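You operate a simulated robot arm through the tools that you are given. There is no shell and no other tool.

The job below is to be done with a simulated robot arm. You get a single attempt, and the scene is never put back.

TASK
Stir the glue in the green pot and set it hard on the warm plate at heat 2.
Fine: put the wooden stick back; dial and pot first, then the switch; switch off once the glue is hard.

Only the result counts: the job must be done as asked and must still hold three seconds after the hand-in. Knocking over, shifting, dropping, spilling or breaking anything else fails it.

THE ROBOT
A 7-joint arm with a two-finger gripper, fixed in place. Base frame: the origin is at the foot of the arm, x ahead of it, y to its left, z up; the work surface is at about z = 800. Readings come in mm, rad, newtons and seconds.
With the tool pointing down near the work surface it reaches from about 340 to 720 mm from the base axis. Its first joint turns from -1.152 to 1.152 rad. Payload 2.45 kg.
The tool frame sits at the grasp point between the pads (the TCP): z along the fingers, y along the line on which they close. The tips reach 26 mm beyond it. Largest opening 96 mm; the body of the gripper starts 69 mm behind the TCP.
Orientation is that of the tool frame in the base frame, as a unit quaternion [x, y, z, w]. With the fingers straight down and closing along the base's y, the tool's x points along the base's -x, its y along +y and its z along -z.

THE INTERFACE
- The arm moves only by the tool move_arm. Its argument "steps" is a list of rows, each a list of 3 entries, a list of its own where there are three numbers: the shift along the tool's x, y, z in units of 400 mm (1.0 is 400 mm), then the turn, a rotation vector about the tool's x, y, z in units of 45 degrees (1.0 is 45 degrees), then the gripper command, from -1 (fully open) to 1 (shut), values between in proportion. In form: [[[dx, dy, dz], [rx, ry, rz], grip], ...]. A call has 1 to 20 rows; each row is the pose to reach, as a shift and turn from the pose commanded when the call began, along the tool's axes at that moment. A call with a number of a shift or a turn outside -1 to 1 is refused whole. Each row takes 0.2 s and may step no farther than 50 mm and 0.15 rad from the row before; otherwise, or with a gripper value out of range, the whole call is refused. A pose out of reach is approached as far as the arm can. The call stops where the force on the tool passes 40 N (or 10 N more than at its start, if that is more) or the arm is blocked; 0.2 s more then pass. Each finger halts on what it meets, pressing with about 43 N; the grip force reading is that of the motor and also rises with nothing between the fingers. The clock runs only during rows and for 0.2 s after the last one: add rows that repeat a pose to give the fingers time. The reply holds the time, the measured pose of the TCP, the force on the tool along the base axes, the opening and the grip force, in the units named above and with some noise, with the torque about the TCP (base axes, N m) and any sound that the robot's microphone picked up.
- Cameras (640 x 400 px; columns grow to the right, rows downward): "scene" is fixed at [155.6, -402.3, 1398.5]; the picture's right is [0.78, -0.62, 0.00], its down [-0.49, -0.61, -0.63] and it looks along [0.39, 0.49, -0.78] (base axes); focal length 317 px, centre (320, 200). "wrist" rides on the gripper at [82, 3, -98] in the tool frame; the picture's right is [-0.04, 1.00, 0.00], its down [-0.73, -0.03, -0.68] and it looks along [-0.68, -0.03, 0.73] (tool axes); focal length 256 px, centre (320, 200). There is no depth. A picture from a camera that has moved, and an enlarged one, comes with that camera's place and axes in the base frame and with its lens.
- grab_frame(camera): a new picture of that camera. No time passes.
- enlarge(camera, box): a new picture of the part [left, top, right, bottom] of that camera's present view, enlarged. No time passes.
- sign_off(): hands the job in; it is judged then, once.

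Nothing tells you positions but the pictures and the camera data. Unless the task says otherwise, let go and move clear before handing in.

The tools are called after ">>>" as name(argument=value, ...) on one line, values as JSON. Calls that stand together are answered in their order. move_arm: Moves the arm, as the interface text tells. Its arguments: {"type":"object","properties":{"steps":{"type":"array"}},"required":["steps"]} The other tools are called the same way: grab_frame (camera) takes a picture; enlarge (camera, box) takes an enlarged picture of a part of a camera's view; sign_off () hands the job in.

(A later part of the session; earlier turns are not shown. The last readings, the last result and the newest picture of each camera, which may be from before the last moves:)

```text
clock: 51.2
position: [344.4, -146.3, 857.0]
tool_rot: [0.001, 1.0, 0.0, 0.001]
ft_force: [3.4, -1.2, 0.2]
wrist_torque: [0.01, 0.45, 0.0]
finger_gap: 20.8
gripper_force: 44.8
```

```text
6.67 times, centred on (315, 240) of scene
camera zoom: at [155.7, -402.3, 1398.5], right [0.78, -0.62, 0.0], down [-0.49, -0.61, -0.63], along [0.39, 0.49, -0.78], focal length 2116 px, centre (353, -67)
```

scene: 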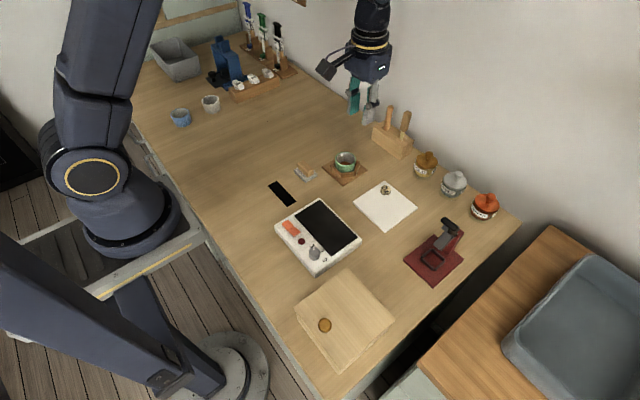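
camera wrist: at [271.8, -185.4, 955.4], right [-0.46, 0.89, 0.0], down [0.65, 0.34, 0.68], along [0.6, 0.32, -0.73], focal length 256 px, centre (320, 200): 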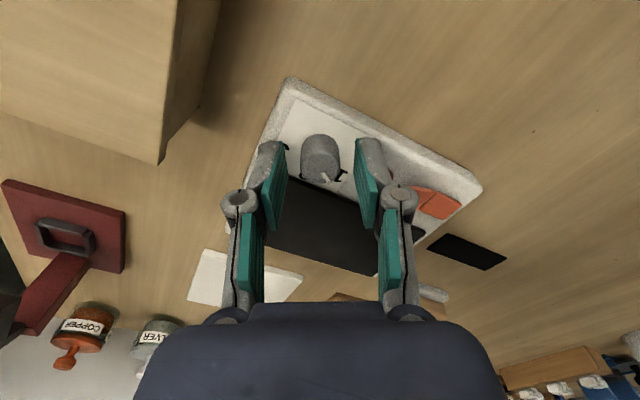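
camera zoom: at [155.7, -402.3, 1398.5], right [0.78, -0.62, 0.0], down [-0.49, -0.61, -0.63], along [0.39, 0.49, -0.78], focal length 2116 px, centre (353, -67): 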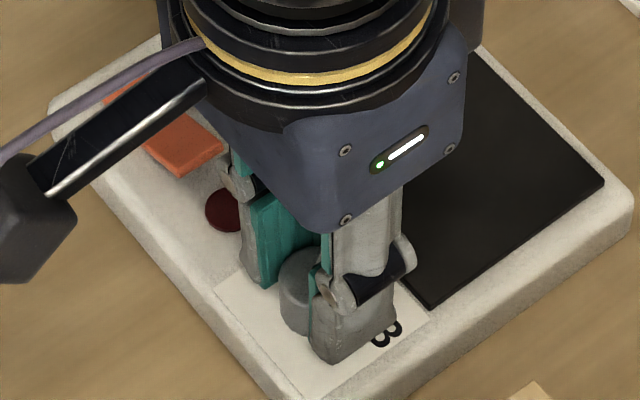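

The dial turns with the fingers. Another 30°.

>>> move_arm(steps=[[[0, 0, 0], [0, 0, 0.1333], 1.0], [[0, 0, 0], [0, 0, 0.2667], 1.0], [[0, 0, 0], [0, 0, 0.4], 1.0], [[0, 0, 0], [0, 0, 0.5333], 1.0], [[0, 0, 0], [0, 0, 0.6667], 1.0], [[0, 0, 0], [0, 0, 0.6667], 1.0]])

>>> grab_frame(camera="wrist")

>>> enlarge(camera="wrist", box=[260, 110, 380, 210])

>>> enlarge(camera="scene", box=[280, 210, 350, 270])

```text
clock: 52.6
position: [344.1, -147.0, 856.7]
tool_rot: [0.26, 0.966, -0.001, 0.001]
ft_force: [4.6, -1.8, 0.7]
wrist_torque: [-0.16, -0.39, -0.01]
finger_gap: 20.5
gripper_force: 45.4
```

```text
taken
camera wrist: at [275.0, -104.4, 955.5], right [0.54, 0.84, 0.0], down [0.62, -0.39, 0.68], along [0.57, -0.36, -0.73], focal length 256 px, centre (320, 200)
```

wrist: 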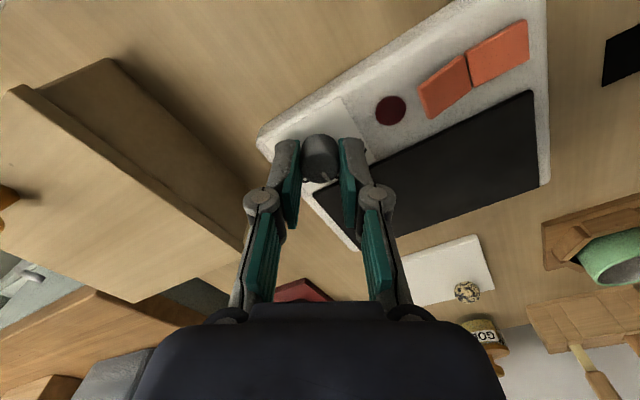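

```text
4.00 times, centred on (320, 160) of wrist
camera zoom: at [275.0, -104.4, 955.5], right [0.54, 0.84, 0.0], down [0.62, -0.39, 0.68], along [0.57, -0.36, -0.73], focal length 1024 px, centre (320, 360)
```

zoom: 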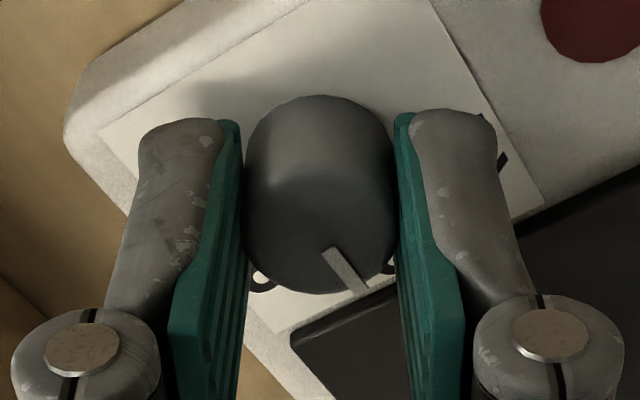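

```text
6.67 times, centred on (315, 240) of scene
camera zoom: at [155.7, -402.3, 1398.5], right [0.78, -0.62, 0.0], down [-0.49, -0.61, -0.63], along [0.39, 0.49, -0.78], focal length 2116 px, centre (353, -67)
```

zoom: 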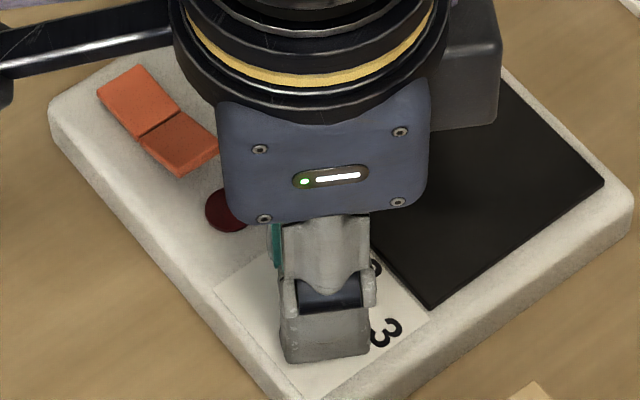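

The pointer should now face "2". Releasing and lifting straight up to check.

>>> move_arm(steps=[[[0, 0, 0], [0, 0, 0], 0.6], [[0, 0, 0], [0, 0, 0], 0.2], [[0, 0, 0], [0, 0, 0], 0.2], [[0, 0, -0.04], [0, 0, 0], 0.2], [[0, 0, -0.1], [0, 0, 0], 0.2], [[0, 0, -0.2], [0, 0, -0.1667], 0.2], [[0, 0, -0.28], [0, 0, -0.3333], 0.2], [[0, 0, -0.36], [0, 0, -0.5], 0.2], [[0, 0, -0.36], [0, 0, -0.6667], 0.2], [[0, 0, -0.36], [0, 0, -0.6667], 0.2]])

>>> enlarge(camera="wrist", box=[260, 20, 440, 170])

>>> enlarge(camera="wrist", box=[280, 30, 360, 110])

>>> enlarge(camera="scene", box=[295, 230, 335, 270])

```text
clock: 54.8
position: [343.4, -147.3, 1001.2]
tool_rot: [-0.001, 1.0, 0.0, 0.0]
ft_force: [0.4, 0.5, 0.0]
wrist_torque: [-0.01, 0.0, -0.02]
finger_gap: 38.3
gripper_force: 0.0
```

```text
2.67 times, centred on (350, 95) of wrist
camera zoom: at [261.7, -144.6, 1100.1], right [0.04, 1.0, 0.0], down [0.73, -0.03, 0.68], along [0.68, -0.03, -0.73], focal length 683 px, centre (240, 480)
```

zoom: 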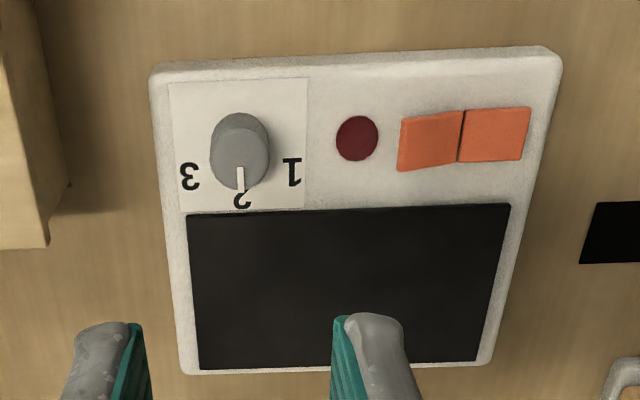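

```text
5.00 times, centred on (320, 70) of wrist
camera zoom: at [261.7, -144.6, 1100.1], right [0.04, 1.0, 0.0], down [0.73, -0.03, 0.68], along [0.68, -0.03, -0.73], focal length 1280 px, centre (320, 850)
```

zoom: 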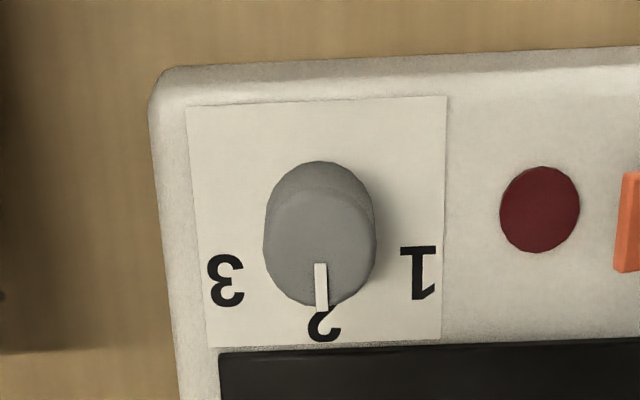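

```text
10.00 times, centred on (315, 250) of scene
camera zoom: at [155.6, -402.3, 1398.5], right [0.78, -0.62, 0.0], down [-0.49, -0.61, -0.63], along [0.39, 0.49, -0.78], focal length 3173 px, centre (370, -300)
```

zoom: 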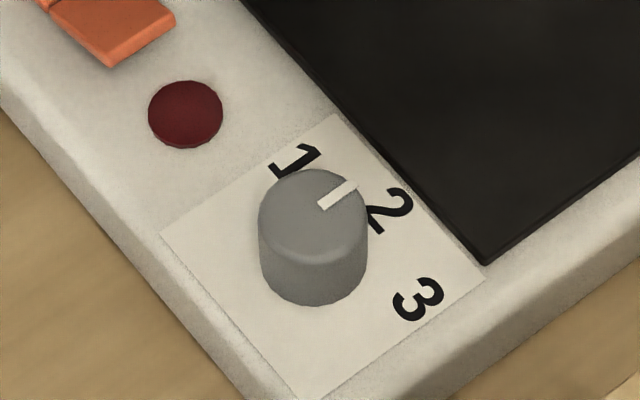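

The pointer is exactly on "2". Next the pot: I'll open the gripper to about 75 mm and hover over it.

>>> move_arm(steps=[[[-0.08, 0.0575, 0.0], [0, 0, 0], 0.0], [[-0.16, 0.115, 0.0], [0, 0, 0], -0.2], [[-0.24, 0.1725, 0.0], [0, 0, 0], -0.4], [[-0.32, 0.23, 0.02], [0, 0, 0], -0.56], [[-0.4, 0.2875, 0.04], [0, 0, 0], -0.56], [[-0.48, 0.345, 0.07], [0, 0, 0], -0.56], [[-0.56, 0.4025, 0.1025], [0, 0, 0], -0.56], [[-0.56, 0.4025, 0.1025], [0, 0, 0], -0.56]])

>>> grab_frame(camera="wrist")

>>> enlarge(camera="scene", box=[300, 100, 400, 190])

```text
clock: 56.6
position: [568.7, 14.7, 961.9]
tool_rot: [0.001, 1.0, 0.0, 0.0]
ft_force: [-0.5, -0.1, -1.2]
wrist_torque: [0.03, 0.02, -0.01]
finger_gap: 74.8
gripper_force: 0.0
```

```text
taken
camera wrist: at [486.3, 17.1, 1059.8], right [0.04, 1.0, 0.0], down [0.73, -0.03, 0.68], along [0.68, -0.03, -0.73], focal length 256 px, centre (320, 200)
```

wrist: 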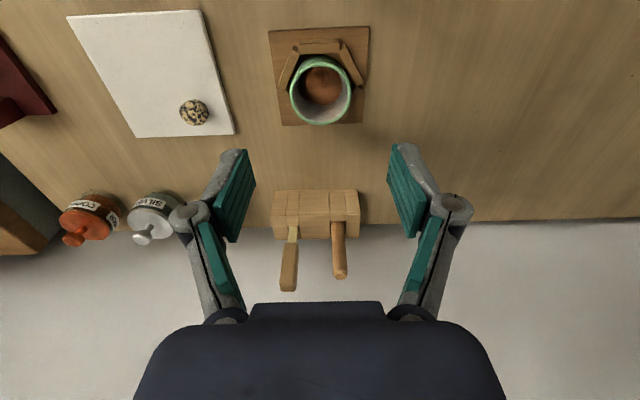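

```text
4.44 times, centred on (350, 145) of scene
camera zoom: at [155.7, -402.2, 1398.5], right [0.78, -0.62, 0.0], down [-0.49, -0.61, -0.63], along [0.39, 0.49, -0.78], focal length 1410 px, centre (187, 444)
```

zoom: 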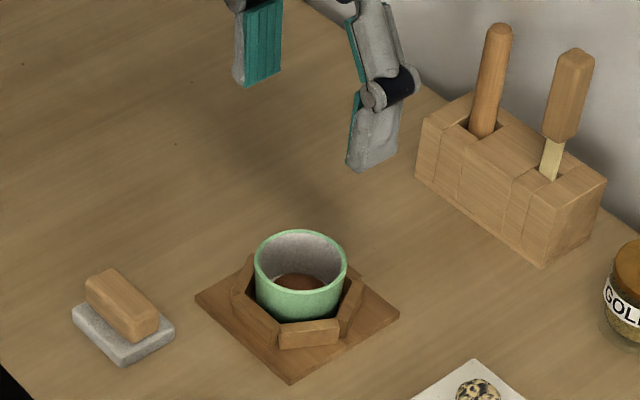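

Hovering above the pot. Zooming to fix its centre and the nest's height.

>>> enlarge(camera="wrist", box=[260, 20, 380, 130])

>>> enlarge(camera="scene", box=[320, 145, 370, 190])

```text
3.64 times, centred on (320, 75) of wrist
camera zoom: at [486.3, 17.1, 1059.8], right [0.04, 1.0, 0.0], down [0.73, -0.03, 0.68], along [0.68, -0.03, -0.73], focal length 931 px, centre (320, 654)
```

zoom: 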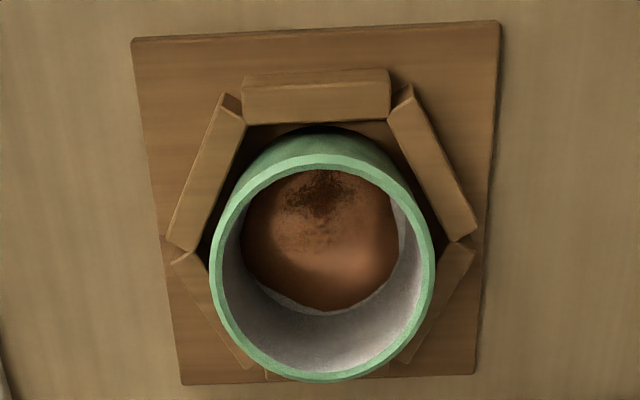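

```text
8.89 times, centred on (345, 168) of scene
camera zoom: at [155.7, -402.2, 1398.5], right [0.78, -0.62, 0.0], down [-0.49, -0.61, -0.63], along [0.39, 0.49, -0.78], focal length 2821 px, centre (98, 489)
```

zoom: 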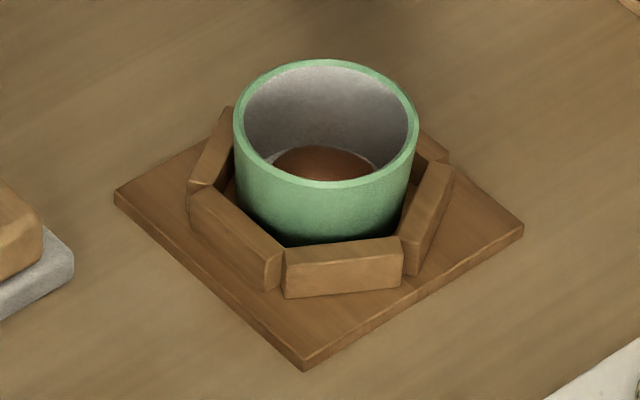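

Pot centre is (569.5, 13.8), rim z≈840, nest top z≈820. I'll lower with fingers either side, tips to about z 825 (above the nest).

>>> move_arm(steps=[[[-0.0025, 0, 0.1], [0, 0, 0], -0.56], [[-0.0025, 0, 0.18], [0, 0, 0], -0.56], [[-0.0025, 0, 0.24], [0, 0, 0], -0.56], [[-0.0025, 0, 0.2765], [0, 0, 0], -0.56], [[-0.0025, 0, 0.2765], [0, 0, 0], -0.56]])

>>> grab_frame(camera="wrist")

>>> enlarge(camera="scene", box=[310, 125, 380, 190])

```text
clock: 57.8
position: [569.8, 13.3, 849.0]
tool_rot: [0.0, 1.0, 0.0, 0.0]
ft_force: [-0.6, 0.7, 0.1]
wrist_torque: [0.03, 0.01, -0.01]
finger_gap: 74.7
gripper_force: 0.0
```

```text
taken
camera wrist: at [487.1, 16.5, 947.9], right [0.04, 1.0, 0.0], down [0.73, -0.03, 0.68], along [0.68, -0.03, -0.73], focal length 256 px, centre (320, 200)
```

wrist: 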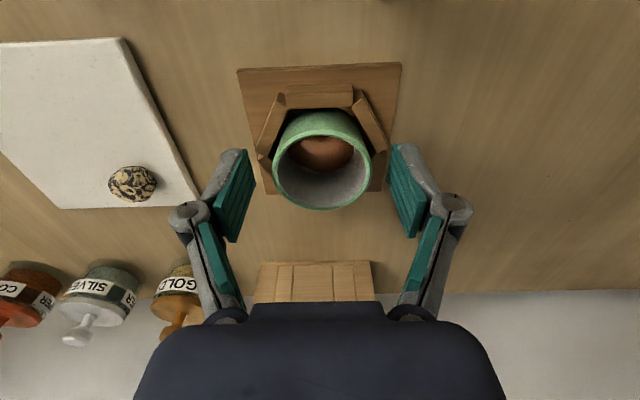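

```text
6.15 times, centred on (345, 158) of scene
camera zoom: at [155.6, -402.3, 1398.5], right [0.78, -0.62, 0.0], down [-0.49, -0.61, -0.63], along [0.39, 0.49, -0.78], focal length 1953 px, centre (166, 462)
```

zoom: 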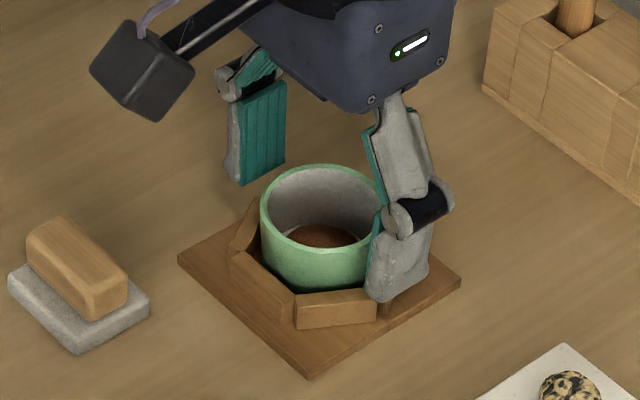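

Fingers straddle the pot. I'll check the fore-aft centring on a zoom before closing.

>>> enlarge(camera="wrist", box=[230, 90, 410, 220])

```text
3.08 times, centred on (320, 155) of wrist
camera zoom: at [487.1, 16.5, 947.9], right [0.04, 1.0, 0.0], down [0.73, -0.03, 0.68], along [0.68, -0.03, -0.73], focal length 788 px, centre (320, 338)
```

zoom: 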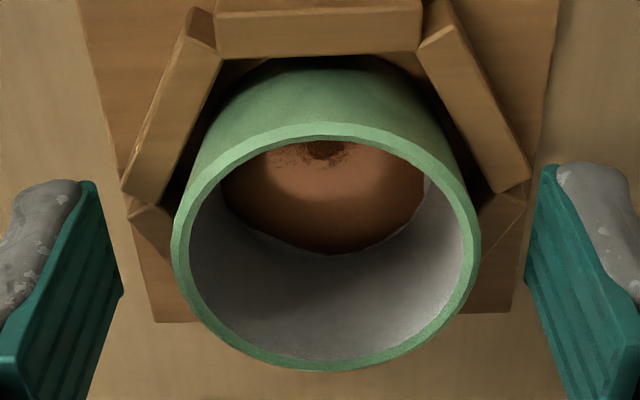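

Centring is within half a millimetre. Closing on the pot.

>>> move_arm(steps=[[[0, 0, 0], [0, 0, 0], -0.4], [[0, 0, 0], [0, 0, 0], -0.25], [[0, 0, 0], [0, 0, 0], -0.12], [[0, 0, 0], [0, 0, 0], 0.1], [[0, 0, 0], [0, 0, 0], 0.6], [[0, 0, 0], [0, 0, 0], 1.0], [[0, 0, 0], [0, 0, 0], 1.0]])

>>> enlarge(camera="wrist", box=[230, 90, 410, 220])

>>> enlarge(camera="scene", box=[310, 125, 380, 190])

```text
clock: 59.4
position: [568.0, 14.3, 849.5]
tool_rot: [0.0, 1.0, 0.0, 0.0]
ft_force: [-0.1, 0.1, 4.3]
wrist_torque: [-0.02, 0.02, -0.02]
finger_gap: 50.3
gripper_force: 43.0
```

```text
3.08 times, centred on (320, 155) of wrist
camera zoom: at [487.0, 16.6, 948.2], right [0.04, 1.0, 0.0], down [0.73, -0.03, 0.68], along [0.68, -0.03, -0.73], focal length 788 px, centre (320, 338)
```

zoom: 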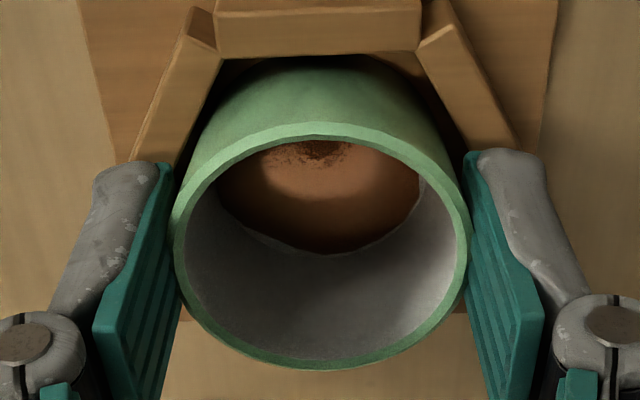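

```text
6.15 times, centred on (345, 158) of scene
camera zoom: at [155.5, -402.3, 1398.5], right [0.78, -0.62, 0.0], down [-0.49, -0.61, -0.63], along [0.39, 0.49, -0.78], focal length 1953 px, centre (166, 462)
```

zoom: 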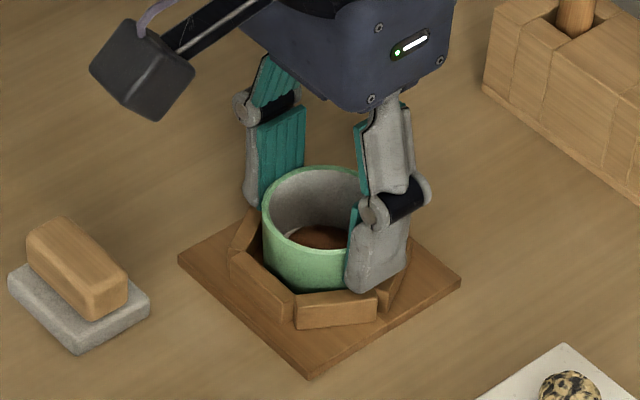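

The pot is held firmly (50 mm). Lifting slowly straight up.

>>> move_arm(steps=[[[0, 0, -0.005], [0, 0, 0], 1.0], [[0, 0, -0.015], [0, 0, 0], 1.0], [[0, 0, -0.035], [0, 0, 0], 1.0], [[0, 0, -0.06], [0, 0, 0], 1.0], [[0, 0, -0.1], [0, 0, 0], 1.0], [[0, 0, -0.15], [0, 0, 0], 1.0], [[0, 0, -0.175], [0, 0, 0], 1.0], [[0, 0, -0.175], [0, 0, 0], 1.0]])

>>> grab_frame(camera="wrist")

>>> enlarge(camera="scene", box=[300, 100, 390, 190])

```text
clock: 61.2
position: [569.0, 14.4, 919.2]
tool_rot: [-0.001, 1.0, -0.001, 0.0]
ft_force: [0.2, -0.2, -0.9]
wrist_torque: [-0.02, -0.03, 0.01]
finger_gap: 50.2
gripper_force: 42.7
```

```text
taken
camera wrist: at [487.2, 16.1, 1018.2], right [0.04, 1.0, 0.0], down [0.73, -0.03, 0.68], along [0.68, -0.03, -0.73], focal length 256 px, centre (320, 200)
```

wrist: 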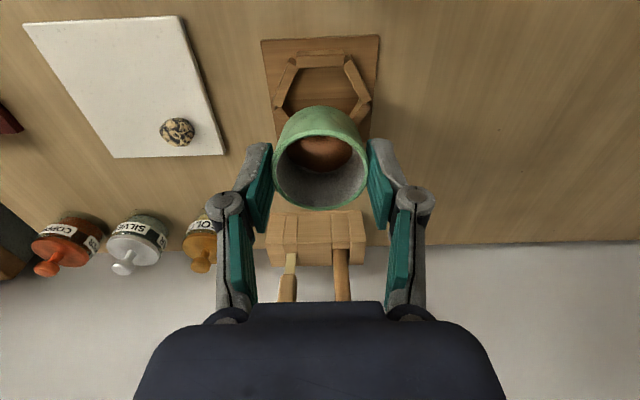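

```text
4.44 times, centred on (345, 145) of scene
camera zoom: at [155.6, -402.3, 1398.5], right [0.78, -0.62, 0.0], down [-0.49, -0.61, -0.63], along [0.39, 0.49, -0.78], focal length 1410 px, centre (209, 444)
```

zoom: 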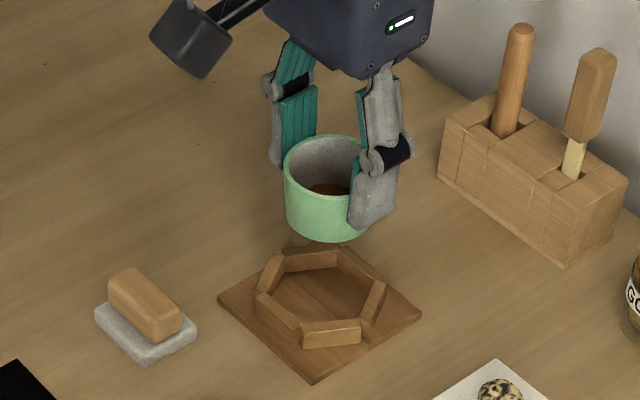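

The pot is clear of its nest. I'll carry it level to above the warm plate's centre, about (410, -105).

>>> move_arm(steps=[[[0.03, -0.0224, 0], [0, 0, 0], 1.0], [[0.08, -0.0596, 0], [0, 0, 0], 1.0], [[0.14, -0.1043, 0], [0, 0, 0], 1.0], [[0.2, -0.1491, 0], [0, 0, 0], 1.0], [[0.26, -0.1938, 0], [0, 0, 0], 1.0], [[0.32, -0.2385, 0], [0, 0, 0], 1.0], [[0.37, -0.2758, 0], [0, 0, 0], 1.0], [[0.3978, -0.2965, 0], [0, 0, 0], 1.0], [[0.3978, -0.2965, 0], [0, 0, 0], 1.0]])

>>> grab_frame(camera="wrist")

>>> enlarge(camera="scene", box=[265, 170, 375, 280])

```text
clock: 63.2
position: [409.9, -104.5, 919.3]
tool_rot: [0.0, 1.0, -0.001, 0.0]
ft_force: [-0.1, -0.6, 0.0]
wrist_torque: [0.01, 0.02, 0.0]
finger_gap: 50.3
gripper_force: 42.9
```

```text
taken
camera wrist: at [327.8, -102.2, 1017.7], right [0.04, 1.0, 0.0], down [0.73, -0.03, 0.68], along [0.68, -0.03, -0.73], focal length 256 px, centre (320, 200)
```

wrist: 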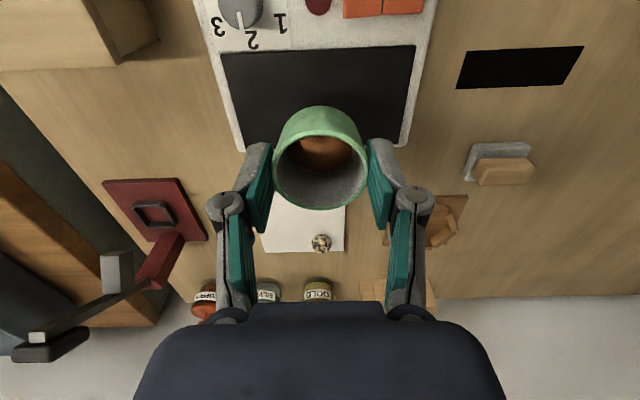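

```text
3.64 times, centred on (320, 225) of scene
camera zoom: at [155.6, -402.3, 1398.5], right [0.78, -0.62, 0.0], down [-0.49, -0.61, -0.63], along [0.39, 0.49, -0.78], focal length 1154 px, centre (320, 109)
```

zoom: 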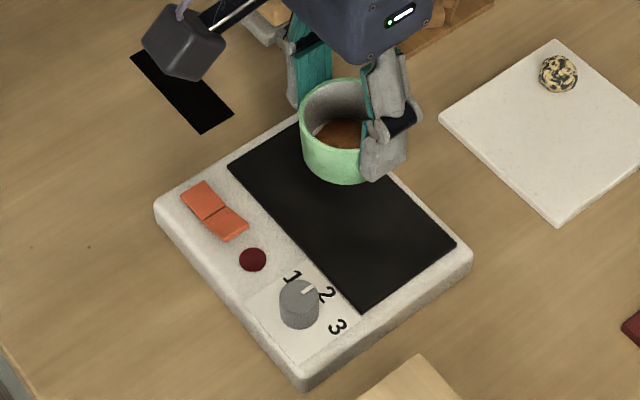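

The pot hangs over the plate's centre (plate centre ≈ (407, -106)). Lowering most of the way, then feeling for contact.

>>> move_arm(steps=[[[0.005, -0.002, 0.03], [0, 0, 0], 1.0], [[0.005, -0.002, 0.06], [0, 0, 0], 1.0], [[0.005, -0.002, 0.085], [0, 0, 0], 1.0], [[0.005, -0.002, 0.105], [0, 0, 0], 1.0], [[0.005, -0.002, 0.105], [0, 0, 0], 1.0]])

>>> enlarge(camera="scene", box=[290, 185, 370, 265])

```text
clock: 64.4
position: [408.2, -106.4, 878.2]
tool_rot: [0.0, 1.0, 0.001, 0.0]
ft_force: [0.8, 0.0, -0.5]
wrist_torque: [0.01, -0.04, 0.0]
finger_gap: 50.3
gripper_force: 43.2
```

```text
5.00 times, centred on (330, 225) of scene
camera zoom: at [155.6, -402.3, 1398.5], right [0.78, -0.62, 0.0], down [-0.49, -0.61, -0.63], along [0.39, 0.49, -0.78], focal length 1587 px, centre (270, 75)
```

zoom: 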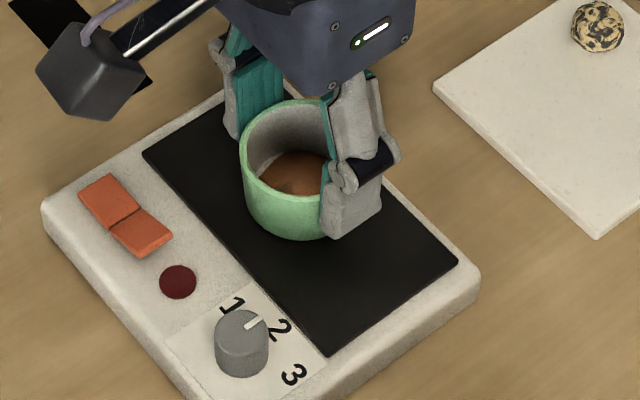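

>>> move_arm(steps=[[[0, 0, 0.004], [0, 0, 0], 1.0], [[0, 0, 0.008], [0, 0, 0], 1.0], [[0, 0, 0.008], [0, 0, 0], 1.0]])

```text
clock: 65.2
position: [407.9, -106.4, 874.0]
tool_rot: [0.0, 1.0, 0.0, -0.001]
ft_force: [-0.4, 0.2, -0.7]
wrist_torque: [0.0, -0.01, 0.0]
finger_gap: 50.3
gripper_force: 43.2
```

No contact yet at TCP z≈874. I'll go down in 1–2 mm increments.

>>> move_arm(steps=[[[0, 0, 0.0025], [0, 0, 0], 1.0], [[0, 0, 0.005], [0, 0, 0], 1.0], [[0, 0, 0.005], [0, 0, 0], 1.0]])

>>> enlarge(camera="scene", box=[315, 200, 365, 250])

```text
clock: 66.0
position: [408.9, -105.2, 871.3]
tool_rot: [0.001, 1.0, 0.0, 0.0]
ft_force: [0.1, 0.0, -0.1]
wrist_torque: [0.0, -0.02, -0.01]
finger_gap: 50.2
gripper_force: 43.5
```

```text
8.00 times, centred on (340, 225) of scene
camera zoom: at [155.6, -402.3, 1398.5], right [0.78, -0.62, 0.0], down [-0.49, -0.61, -0.63], along [0.39, 0.49, -0.78], focal length 2539 px, centre (160, 0)
```

zoom: 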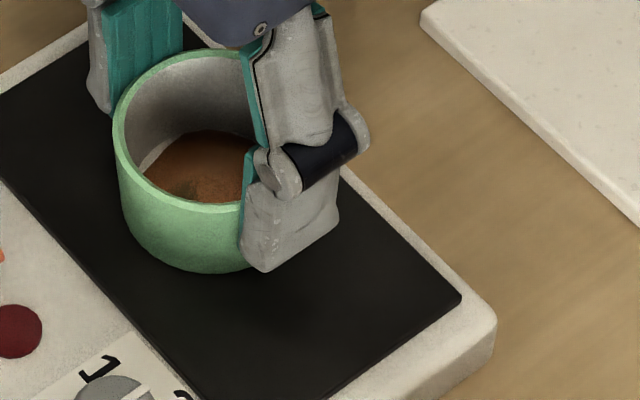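

Nearly seated. One-millimetre steps now.

>>> move_arm(steps=[[[0, 0, 0.0025], [0, 0, 0], 1.0], [[0, 0, 0.0025], [0, 0, 0], 1.0]])

>>> move_arm(steps=[[[0, 0, 0.0025], [0, 0, 0], 1.0], [[0, 0, 0.0025], [0, 0, 0], 1.0]])

```text
clock: 66.6
position: [409.0, -105.4, 872.1]
tool_rot: [0.0, 1.0, 0.0, 0.001]
ft_force: [-2.6, 0.5, 11.3]
wrist_torque: [-0.01, 0.05, -0.01]
finger_gap: 50.5
gripper_force: 43.6
```

```text
clock: 67.2
position: [409.1, -106.2, 870.8]
tool_rot: [0.0, 1.0, 0.0, 0.001]
ft_force: [-1.3, 0.3, 33.4]
wrist_torque: [0.06, 0.07, -0.01]
finger_gap: 50.4
gripper_force: 43.2
```

The pot touches the plate (33 N after the last step). I'll ease up 1.2 mm to relieve the load, then open gently.

>>> move_arm(steps=[[[0, 0, -0.003], [0, 0, 0], 1.0], [[0, 0, -0.003], [0, 0, 0], 1.0], [[0, 0, -0.003], [0, 0, 0], -0.1], [[0, 0, -0.003], [0, 0, 0], -0.25], [[0, 0, -0.003], [0, 0, 0], -0.45], [[0, 0, -0.003], [0, 0, 0], -0.56], [[0, 0, -0.003], [0, 0, 0], -0.56]])

>>> grab_frame(camera="wrist")

>>> enlarge(camera="scene", box=[290, 185, 370, 265])

```text
clock: 68.8
position: [408.1, -105.6, 871.3]
tool_rot: [0.0, 1.0, 0.0, 0.0]
ft_force: [0.2, 0.2, 0.0]
wrist_torque: [0.02, -0.02, -0.02]
finger_gap: 74.8
gripper_force: 0.1
```

```text
taken
camera wrist: at [326.1, -103.2, 969.9], right [0.04, 1.0, 0.0], down [0.73, -0.03, 0.68], along [0.68, -0.03, -0.73], focal length 256 px, centre (320, 200)
```

wrist: 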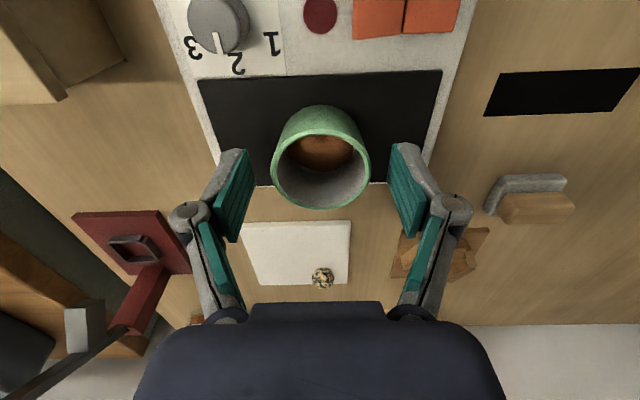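

```text
5.00 times, centred on (330, 225) of scene
camera zoom: at [155.6, -402.3, 1398.5], right [0.78, -0.62, 0.0], down [-0.49, -0.61, -0.63], along [0.39, 0.49, -0.78], focal length 1587 px, centre (270, 75)
```

zoom: 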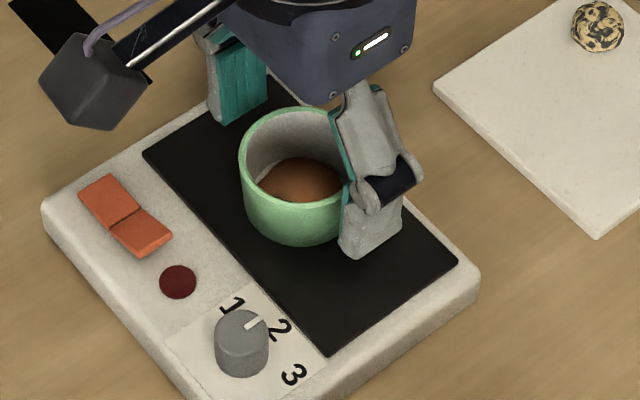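

The pot stands upright on the plate. I'll raise the hand straight up, close the fingers, and hover near the rocker switch.

>>> move_arm(steps=[[[0, 0, -0.04], [0, 0, 0], -0.56], [[0, 0, -0.1], [0, 0, 0], -0.56], [[0, 0, -0.2], [0, 0, 0], -0.56], [[0, 0, -0.3], [0, 0, 0], -0.3], [[0.05, 0.02, -0.32], [0, 0, 0], 0.2], [[0.1, 0.04, -0.32], [0, 0, 0], 0.6], [[0.159, 0.059, -0.32], [0, 0, 0], 1.0], [[0.159, 0.059, -0.32], [0, 0, 0], 1.0], [[0.159, 0.059, -0.32], [0, 0, 0], 1.0], [[0.159, 0.059, -0.32], [0, 0, 0], 1.0]])

>>> grab_frame(camera="wrist")

>>> enlarge(camera="scene", box=[270, 205, 320, 255])

>>> enlarge(camera="wrist", box=[240, 20, 420, 170])

```text
clock: 71.0
position: [343.5, -80.2, 999.9]
tool_rot: [-0.001, 1.0, 0.001, 0.0]
ft_force: [-0.5, -0.2, 0.2]
wrist_torque: [0.01, 0.01, 0.01]
finger_gap: 0.0
gripper_force: 28.6
```

```text
taken
camera wrist: at [261.5, -78.4, 1097.8], right [0.04, 1.0, 0.0], down [0.73, -0.03, 0.68], along [0.68, -0.03, -0.73], focal length 256 px, centre (320, 200)
```

wrist: 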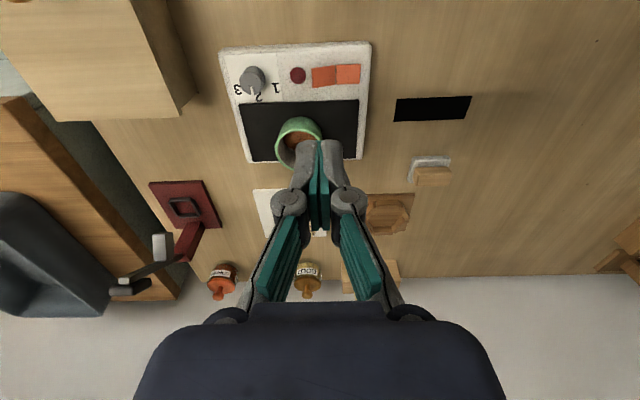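

```text
8.00 times, centred on (295, 230) of scene
camera zoom: at [155.6, -402.3, 1398.5], right [0.78, -0.62, 0.0], down [-0.49, -0.61, -0.63], along [0.39, 0.49, -0.78], focal length 2539 px, centre (520, -40)
```

zoom: 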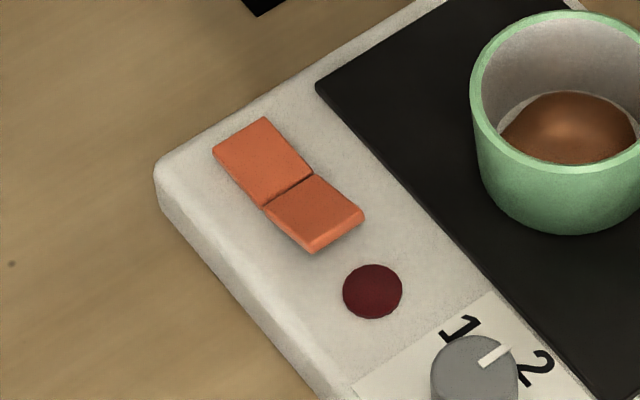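

```text
2.67 times, centred on (330, 95) of wrist
camera zoom: at [261.5, -78.4, 1097.8], right [0.04, 1.0, 0.0], down [0.73, -0.03, 0.68], along [0.68, -0.03, -0.73], focal length 683 px, centre (293, 480)
```

zoom: 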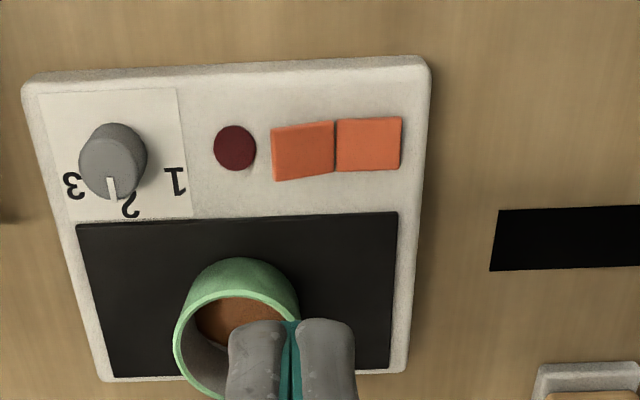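

The lamp-side half (centre (345,-78)) is raised; pressing it switches on. The pivot is at y≈-67. I'll lower the closed fingertips over that half's outer part at y≈-82.

>>> move_arm(steps=[[[-0.002, -0.002, 0.1], [0, 0, 0], 1.0], [[-0.002, -0.002, 0.2], [0, 0, 0], 1.0], [[-0.002, -0.002, 0.28], [0, 0, 0], 1.0], [[-0.002, -0.002, 0.335], [0, 0, 0], 1.0], [[-0.002, -0.002, 0.335], [0, 0, 0], 1.0]])

>>> enlarge(camera="wrist", box=[240, 80, 420, 230])

>>> enlarge(camera="scene", box=[265, 200, 325, 260])

```text
clock: 72.2
position: [344.6, -82.3, 865.5]
tool_rot: [0.001, 1.0, 0.0, 0.0]
ft_force: [-0.4, -0.3, -0.7]
wrist_torque: [0.01, 0.02, -0.02]
finger_gap: 0.0
gripper_force: 28.5
```

```text
2.67 times, centred on (330, 155) of wrist
camera zoom: at [262.7, -80.0, 963.6], right [0.04, 1.0, 0.0], down [0.73, -0.03, 0.68], along [0.68, -0.03, -0.73], focal length 683 px, centre (293, 320)
```

zoom: 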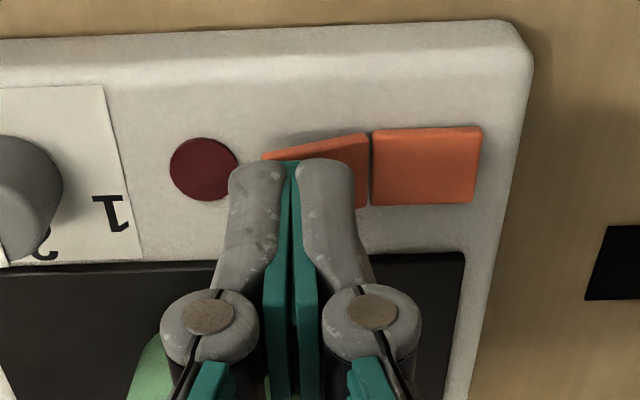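

```text
6.67 times, centred on (295, 230) of scene
camera zoom: at [155.6, -402.3, 1398.5], right [0.78, -0.62, 0.0], down [-0.49, -0.61, -0.63], along [0.39, 0.49, -0.78], focal length 2116 px, centre (487, 0)
```

zoom: 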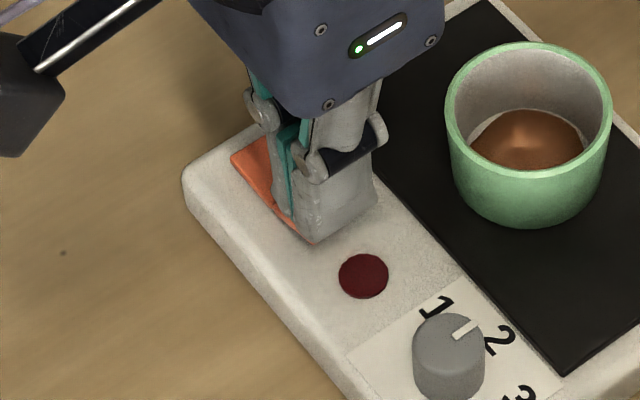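

Fingertips are poised about 5 mm above the raised half. Pressing down in small steps.

>>> move_arm(steps=[[[0, 0.002, 0.005], [0, 0, 0], 1.0], [[0, 0.002, 0.01], [0, 0, 0], 1.0], [[0, 0.002, 0.015], [0, 0, 0], 1.0], [[0, 0.002, 0.015], [0, 0, 0], 1.0]])

>>> enlarge(camera="scene", box=[265, 200, 325, 260])

```text
clock: 73.2
position: [345.4, -81.6, 859.8]
tool_rot: [0.0, 1.0, 0.0, -0.001]
ft_force: [0.0, -0.3, 0.1]
wrist_torque: [-0.01, 0.0, -0.02]
finger_gap: 0.0
gripper_force: 28.5
```

```text
6.67 times, centred on (295, 230) of scene
camera zoom: at [155.6, -402.3, 1398.5], right [0.78, -0.62, 0.0], down [-0.49, -0.61, -0.63], along [0.39, 0.49, -0.78], focal length 2116 px, centre (487, 0)
```

zoom: 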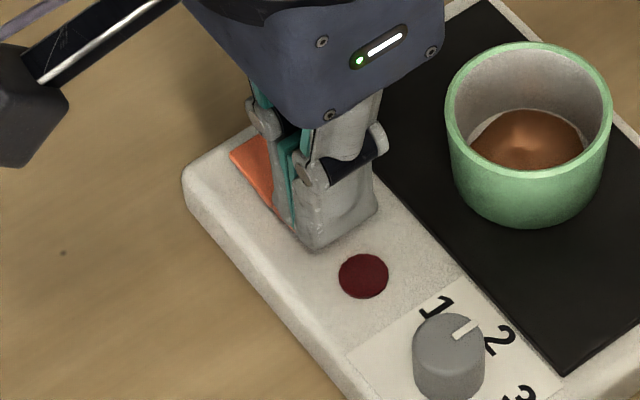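

No force yet at tip z≈834. Continuing down by single millimetres.

>>> move_arm(steps=[[[0, 0, 0.0025], [0, 0, 0], 1.0], [[0, 0, 0.005], [0, 0, 0], 1.0], [[0, 0, 0.005], [0, 0, 0], 1.0]])

>>> enlarge(camera="scene", box=[265, 200, 325, 260])

```text
clock: 74.0
position: [345.5, -82.4, 858.1]
tool_rot: [0.0, 1.0, 0.0, 0.0]
ft_force: [-0.5, -0.2, 0.0]
wrist_torque: [0.0, -0.01, 0.01]
finger_gap: 0.0
gripper_force: 28.5
```

```text
6.67 times, centred on (295, 230) of scene
camera zoom: at [155.6, -402.3, 1398.5], right [0.78, -0.62, 0.0], down [-0.49, -0.61, -0.63], along [0.39, 0.49, -0.78], focal length 2116 px, centre (487, 0)
```

zoom: 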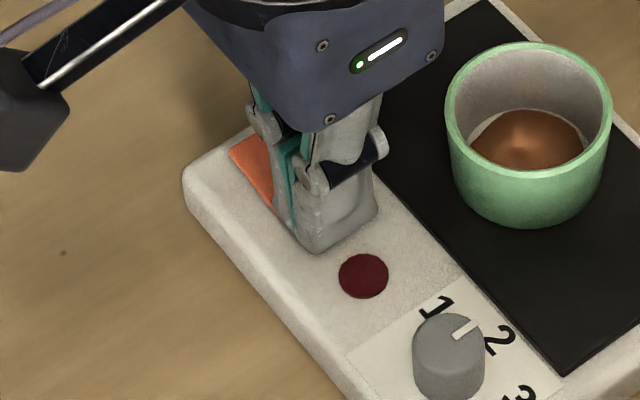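

>>> move_arm(steps=[[[0, 0, 0.0025], [0, 0, 0], 1.0], [[0, 0, 0.005], [0, 0, 0], 1.0], [[0, 0, 0.005], [0, 0, 0], 1.0]])

>>> enlarge(camera="scene", box=[265, 200, 325, 260])

```text
clock: 74.8
position: [346.3, -80.7, 855.6]
tool_rot: [0.0, 1.0, 0.0, 0.0]
ft_force: [0.5, 0.0, -0.2]
wrist_torque: [0.02, 0.01, 0.0]
finger_gap: 0.2
gripper_force: 28.4
heard: click
```

```text
6.67 times, centred on (295, 230) of scene
camera zoom: at [155.6, -402.3, 1398.5], right [0.78, -0.62, 0.0], down [-0.49, -0.61, -0.63], along [0.39, 0.49, -0.78], focal length 2116 px, centre (487, 0)
```

zoom: 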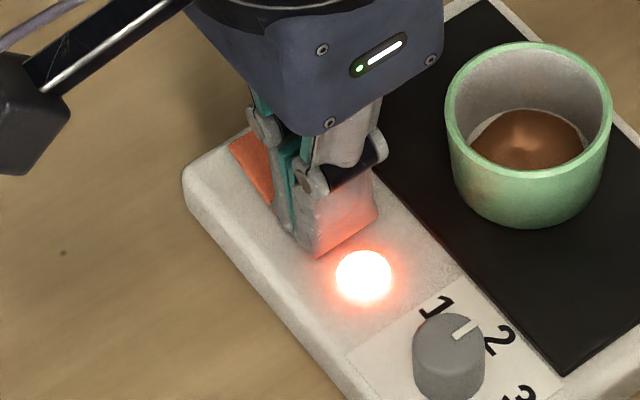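

Click heard and the lamp lit: the plate is on at heat 2. I'll lift and hover above the other (now raised) half at y≈-50, ready to switch off, and watch the glue.

>>> move_arm(steps=[[[0, 0, -0.0375], [0, 0, 0], 1.0], [[0, 0.04, -0.0375], [0, 0, 0], 1.0], [[0.003, 0.08, -0.0375], [0, 0, 0], 1.0], [[0.003, 0.08, -0.0375], [0, 0, 0], 1.0]])

>>> grab_frame(camera="scene")

>>> enlarge(camera="scene", box=[310, 195, 360, 245])

>>> enlarge(camera="wrist", box=[200, 60, 440, 260])

```text
clock: 75.8
position: [345.4, -49.4, 871.9]
tool_rot: [0.001, 1.0, 0.0, 0.001]
ft_force: [0.5, 0.8, -0.8]
wrist_torque: [0.0, -0.02, -0.03]
finger_gap: 0.1
gripper_force: 28.2
```

```text
taken
```

scene: 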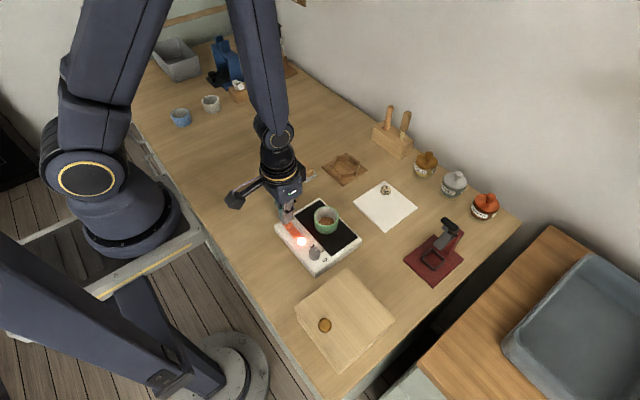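

```text
8.00 times, centred on (335, 220) of scene
camera zoom: at [155.6, -402.3, 1398.5], right [0.78, -0.62, 0.0], down [-0.49, -0.61, -0.63], along [0.39, 0.49, -0.78], focal length 2539 px, centre (200, 40)
```

zoom: 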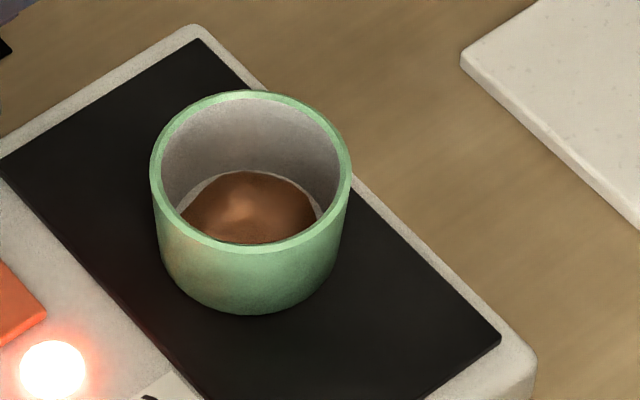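

```text
2.00 times, centred on (320, 160) of wrist
camera zoom: at [262.3, -47.5, 969.0], right [0.04, 1.0, 0.0], down [0.73, -0.03, 0.68], along [0.68, -0.03, -0.73], focal length 512 px, centre (320, 280)
```

zoom: 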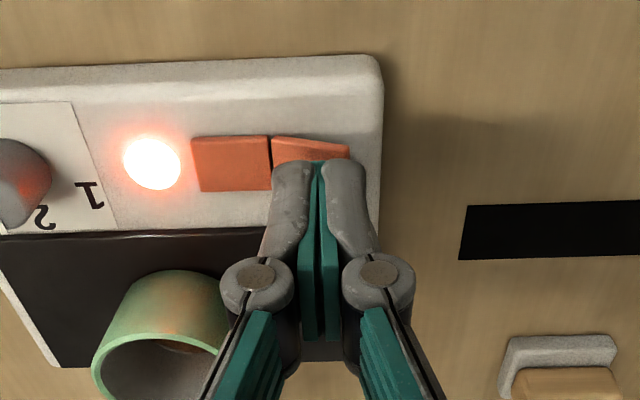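

The switch's other half is now raised beneath the tips. I'll wait a few seconds and watch the glue's surface.

>>> move_arm(steps=[[[0, 0, 0.01], [0, 0, 0], 1.0], [[0, 0, 0.02], [0, 0, 0], 1.0], [[0, 0, 0.02], [0, 0, 0], 1.0], [[0, 0, 0.02], [0, 0, 0], 1.0], [[0, 0, 0.02], [0, 0, 0], 1.0], [[0, 0, 0.02], [0, 0, 0], 1.0], [[0, 0, 0.02], [0, 0, 0], 1.0], [[0, 0, 0.02], [0, 0, 0], 1.0], [[0, 0, 0.02], [0, 0, 0], 1.0], [[0, 0, 0.02], [0, 0, 0], 1.0]])

>>> enlarge(camera="scene", box=[310, 195, 360, 245])

```text
clock: 78.0
position: [343.6, -50.8, 863.2]
tool_rot: [0.0, 1.0, -0.001, 0.0]
ft_force: [0.8, -0.1, -0.4]
wrist_torque: [-0.01, 0.0, 0.0]
finger_gap: 0.1
gripper_force: 28.5
```

```text
8.00 times, centred on (335, 220) of scene
camera zoom: at [155.6, -402.3, 1398.5], right [0.78, -0.62, 0.0], down [-0.49, -0.61, -0.63], along [0.39, 0.49, -0.78], focal length 2539 px, centre (200, 40)
```

zoom: 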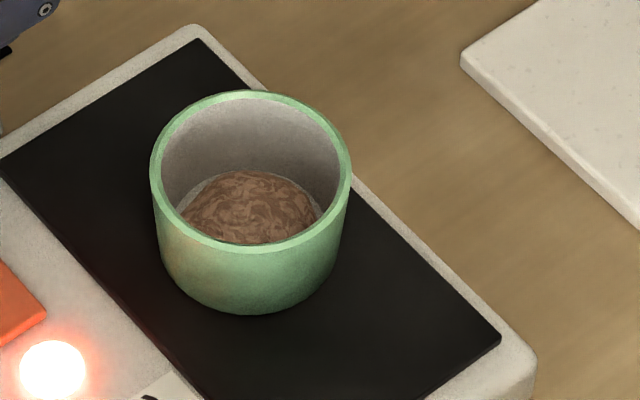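

The surface is changing — a wrinkled, duller skin is forming. Waiting in short steps.

>>> move_arm(steps=[[[0, 0, 0], [0, 0, 0], 1.0], [[0, 0, 0], [0, 0, 0], 1.0], [[0, 0, 0], [0, 0, 0], 1.0], [[0, 0, 0], [0, 0, 0], 1.0], [[0, 0, 0], [0, 0, 0], 1.0], [[0, 0, 0], [0, 0, 0], 1.0], [[0, 0, 0], [0, 0, 0], 1.0]])

>>> enlarge(camera="scene", box=[310, 195, 360, 245])

```text
clock: 79.6
position: [344.1, -49.8, 862.7]
tool_rot: [0.0, 1.0, 0.0, 0.0]
ft_force: [0.1, 1.2, 0.3]
wrist_torque: [0.03, 0.02, -0.02]
finger_gap: 0.0
gripper_force: 28.6
```

```text
8.00 times, centred on (335, 220) of scene
camera zoom: at [155.6, -402.3, 1398.5], right [0.78, -0.62, 0.0], down [-0.49, -0.61, -0.63], along [0.39, 0.49, -0.78], focal length 2539 px, centre (200, 40)
```

zoom: 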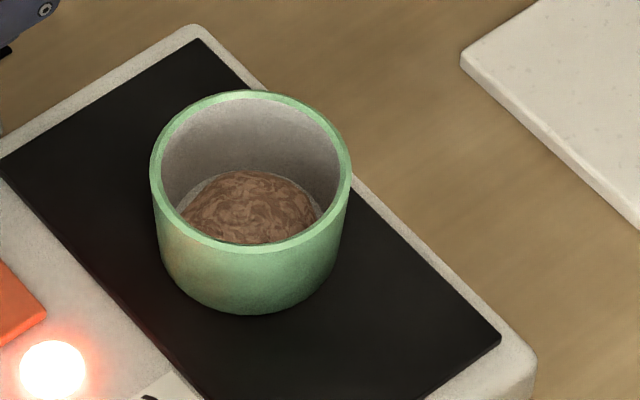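

The skin persists with slow change; not yet clearly hard. Waiting further in short steps.

>>> move_arm(steps=[[[0, 0, 0], [0, 0, 0], 1.0], [[0, 0, 0], [0, 0, 0], 1.0], [[0, 0, 0], [0, 0, 0], 1.0], [[0, 0, 0], [0, 0, 0], 1.0], [[0, 0, 0], [0, 0, 0], 1.0], [[0, 0, 0], [0, 0, 0], 1.0], [[0, 0, 0], [0, 0, 0], 1.0]])

>>> enlarge(camera="scene", box=[310, 195, 360, 245])

>>> enlarge(camera="scene", box=[320, 205, 345, 230])

```text
clock: 81.2
position: [343.5, -49.0, 862.5]
tool_rot: [0.0, 1.0, 0.0, -0.001]
ft_force: [0.0, 0.3, -0.8]
wrist_torque: [0.0, 0.01, 0.01]
finger_gap: 0.0
gripper_force: 28.7
```

```text
8.00 times, centred on (335, 220) of scene
camera zoom: at [155.6, -402.3, 1398.5], right [0.78, -0.62, 0.0], down [-0.49, -0.61, -0.63], along [0.39, 0.49, -0.78], focal length 2539 px, centre (200, 40)
```

zoom: 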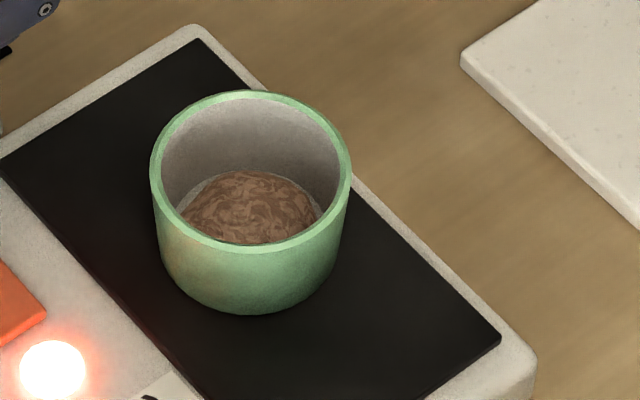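

```text
16.00 times, centred on (332, 218) of scene
camera zoom: at [155.6, -402.3, 1398.5], right [0.78, -0.62, 0.0], down [-0.49, -0.61, -0.63], along [0.39, 0.49, -0.78], focal length 5077 px, centre (120, -80)
```

zoom: 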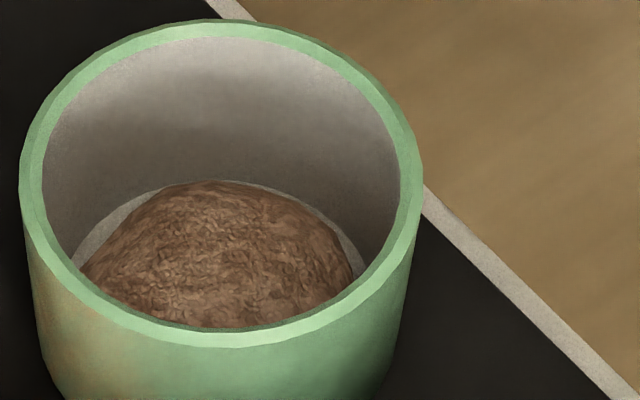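

The surface is wrinkled and matte, still changing slowly. I'll continue in short waits, comparing at the same high zoom.

>>> move_arm(steps=[[[0, 0, 0], [0, 0, 0], 1.0], [[0, 0, 0], [0, 0, 0], 1.0], [[0, 0, 0], [0, 0, 0], 1.0], [[0, 0, 0], [0, 0, 0], 1.0], [[0, 0, 0], [0, 0, 0], 1.0]])

>>> enlarge(camera="scene", box=[320, 205, 345, 230])

```text
clock: 82.4
position: [344.6, -49.3, 862.1]
tool_rot: [0.0, 1.0, 0.0, 0.0]
ft_force: [-0.5, 0.2, -0.8]
wrist_torque: [0.0, 0.0, 0.02]
finger_gap: 0.2
gripper_force: 28.3
```

```text
16.00 times, centred on (332, 218) of scene
camera zoom: at [155.6, -402.3, 1398.5], right [0.78, -0.62, 0.0], down [-0.49, -0.61, -0.63], along [0.39, 0.49, -0.78], focal length 5077 px, centre (120, -80)
```

zoom: 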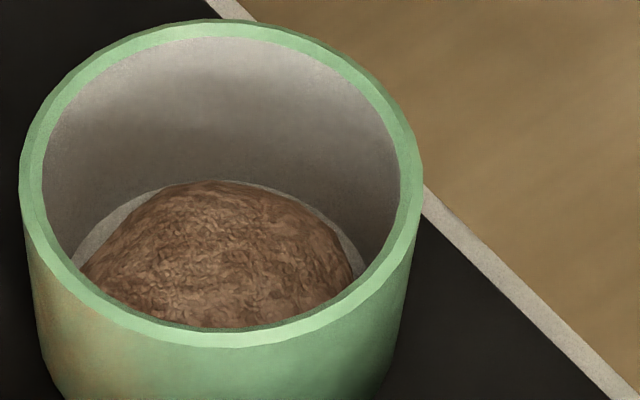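

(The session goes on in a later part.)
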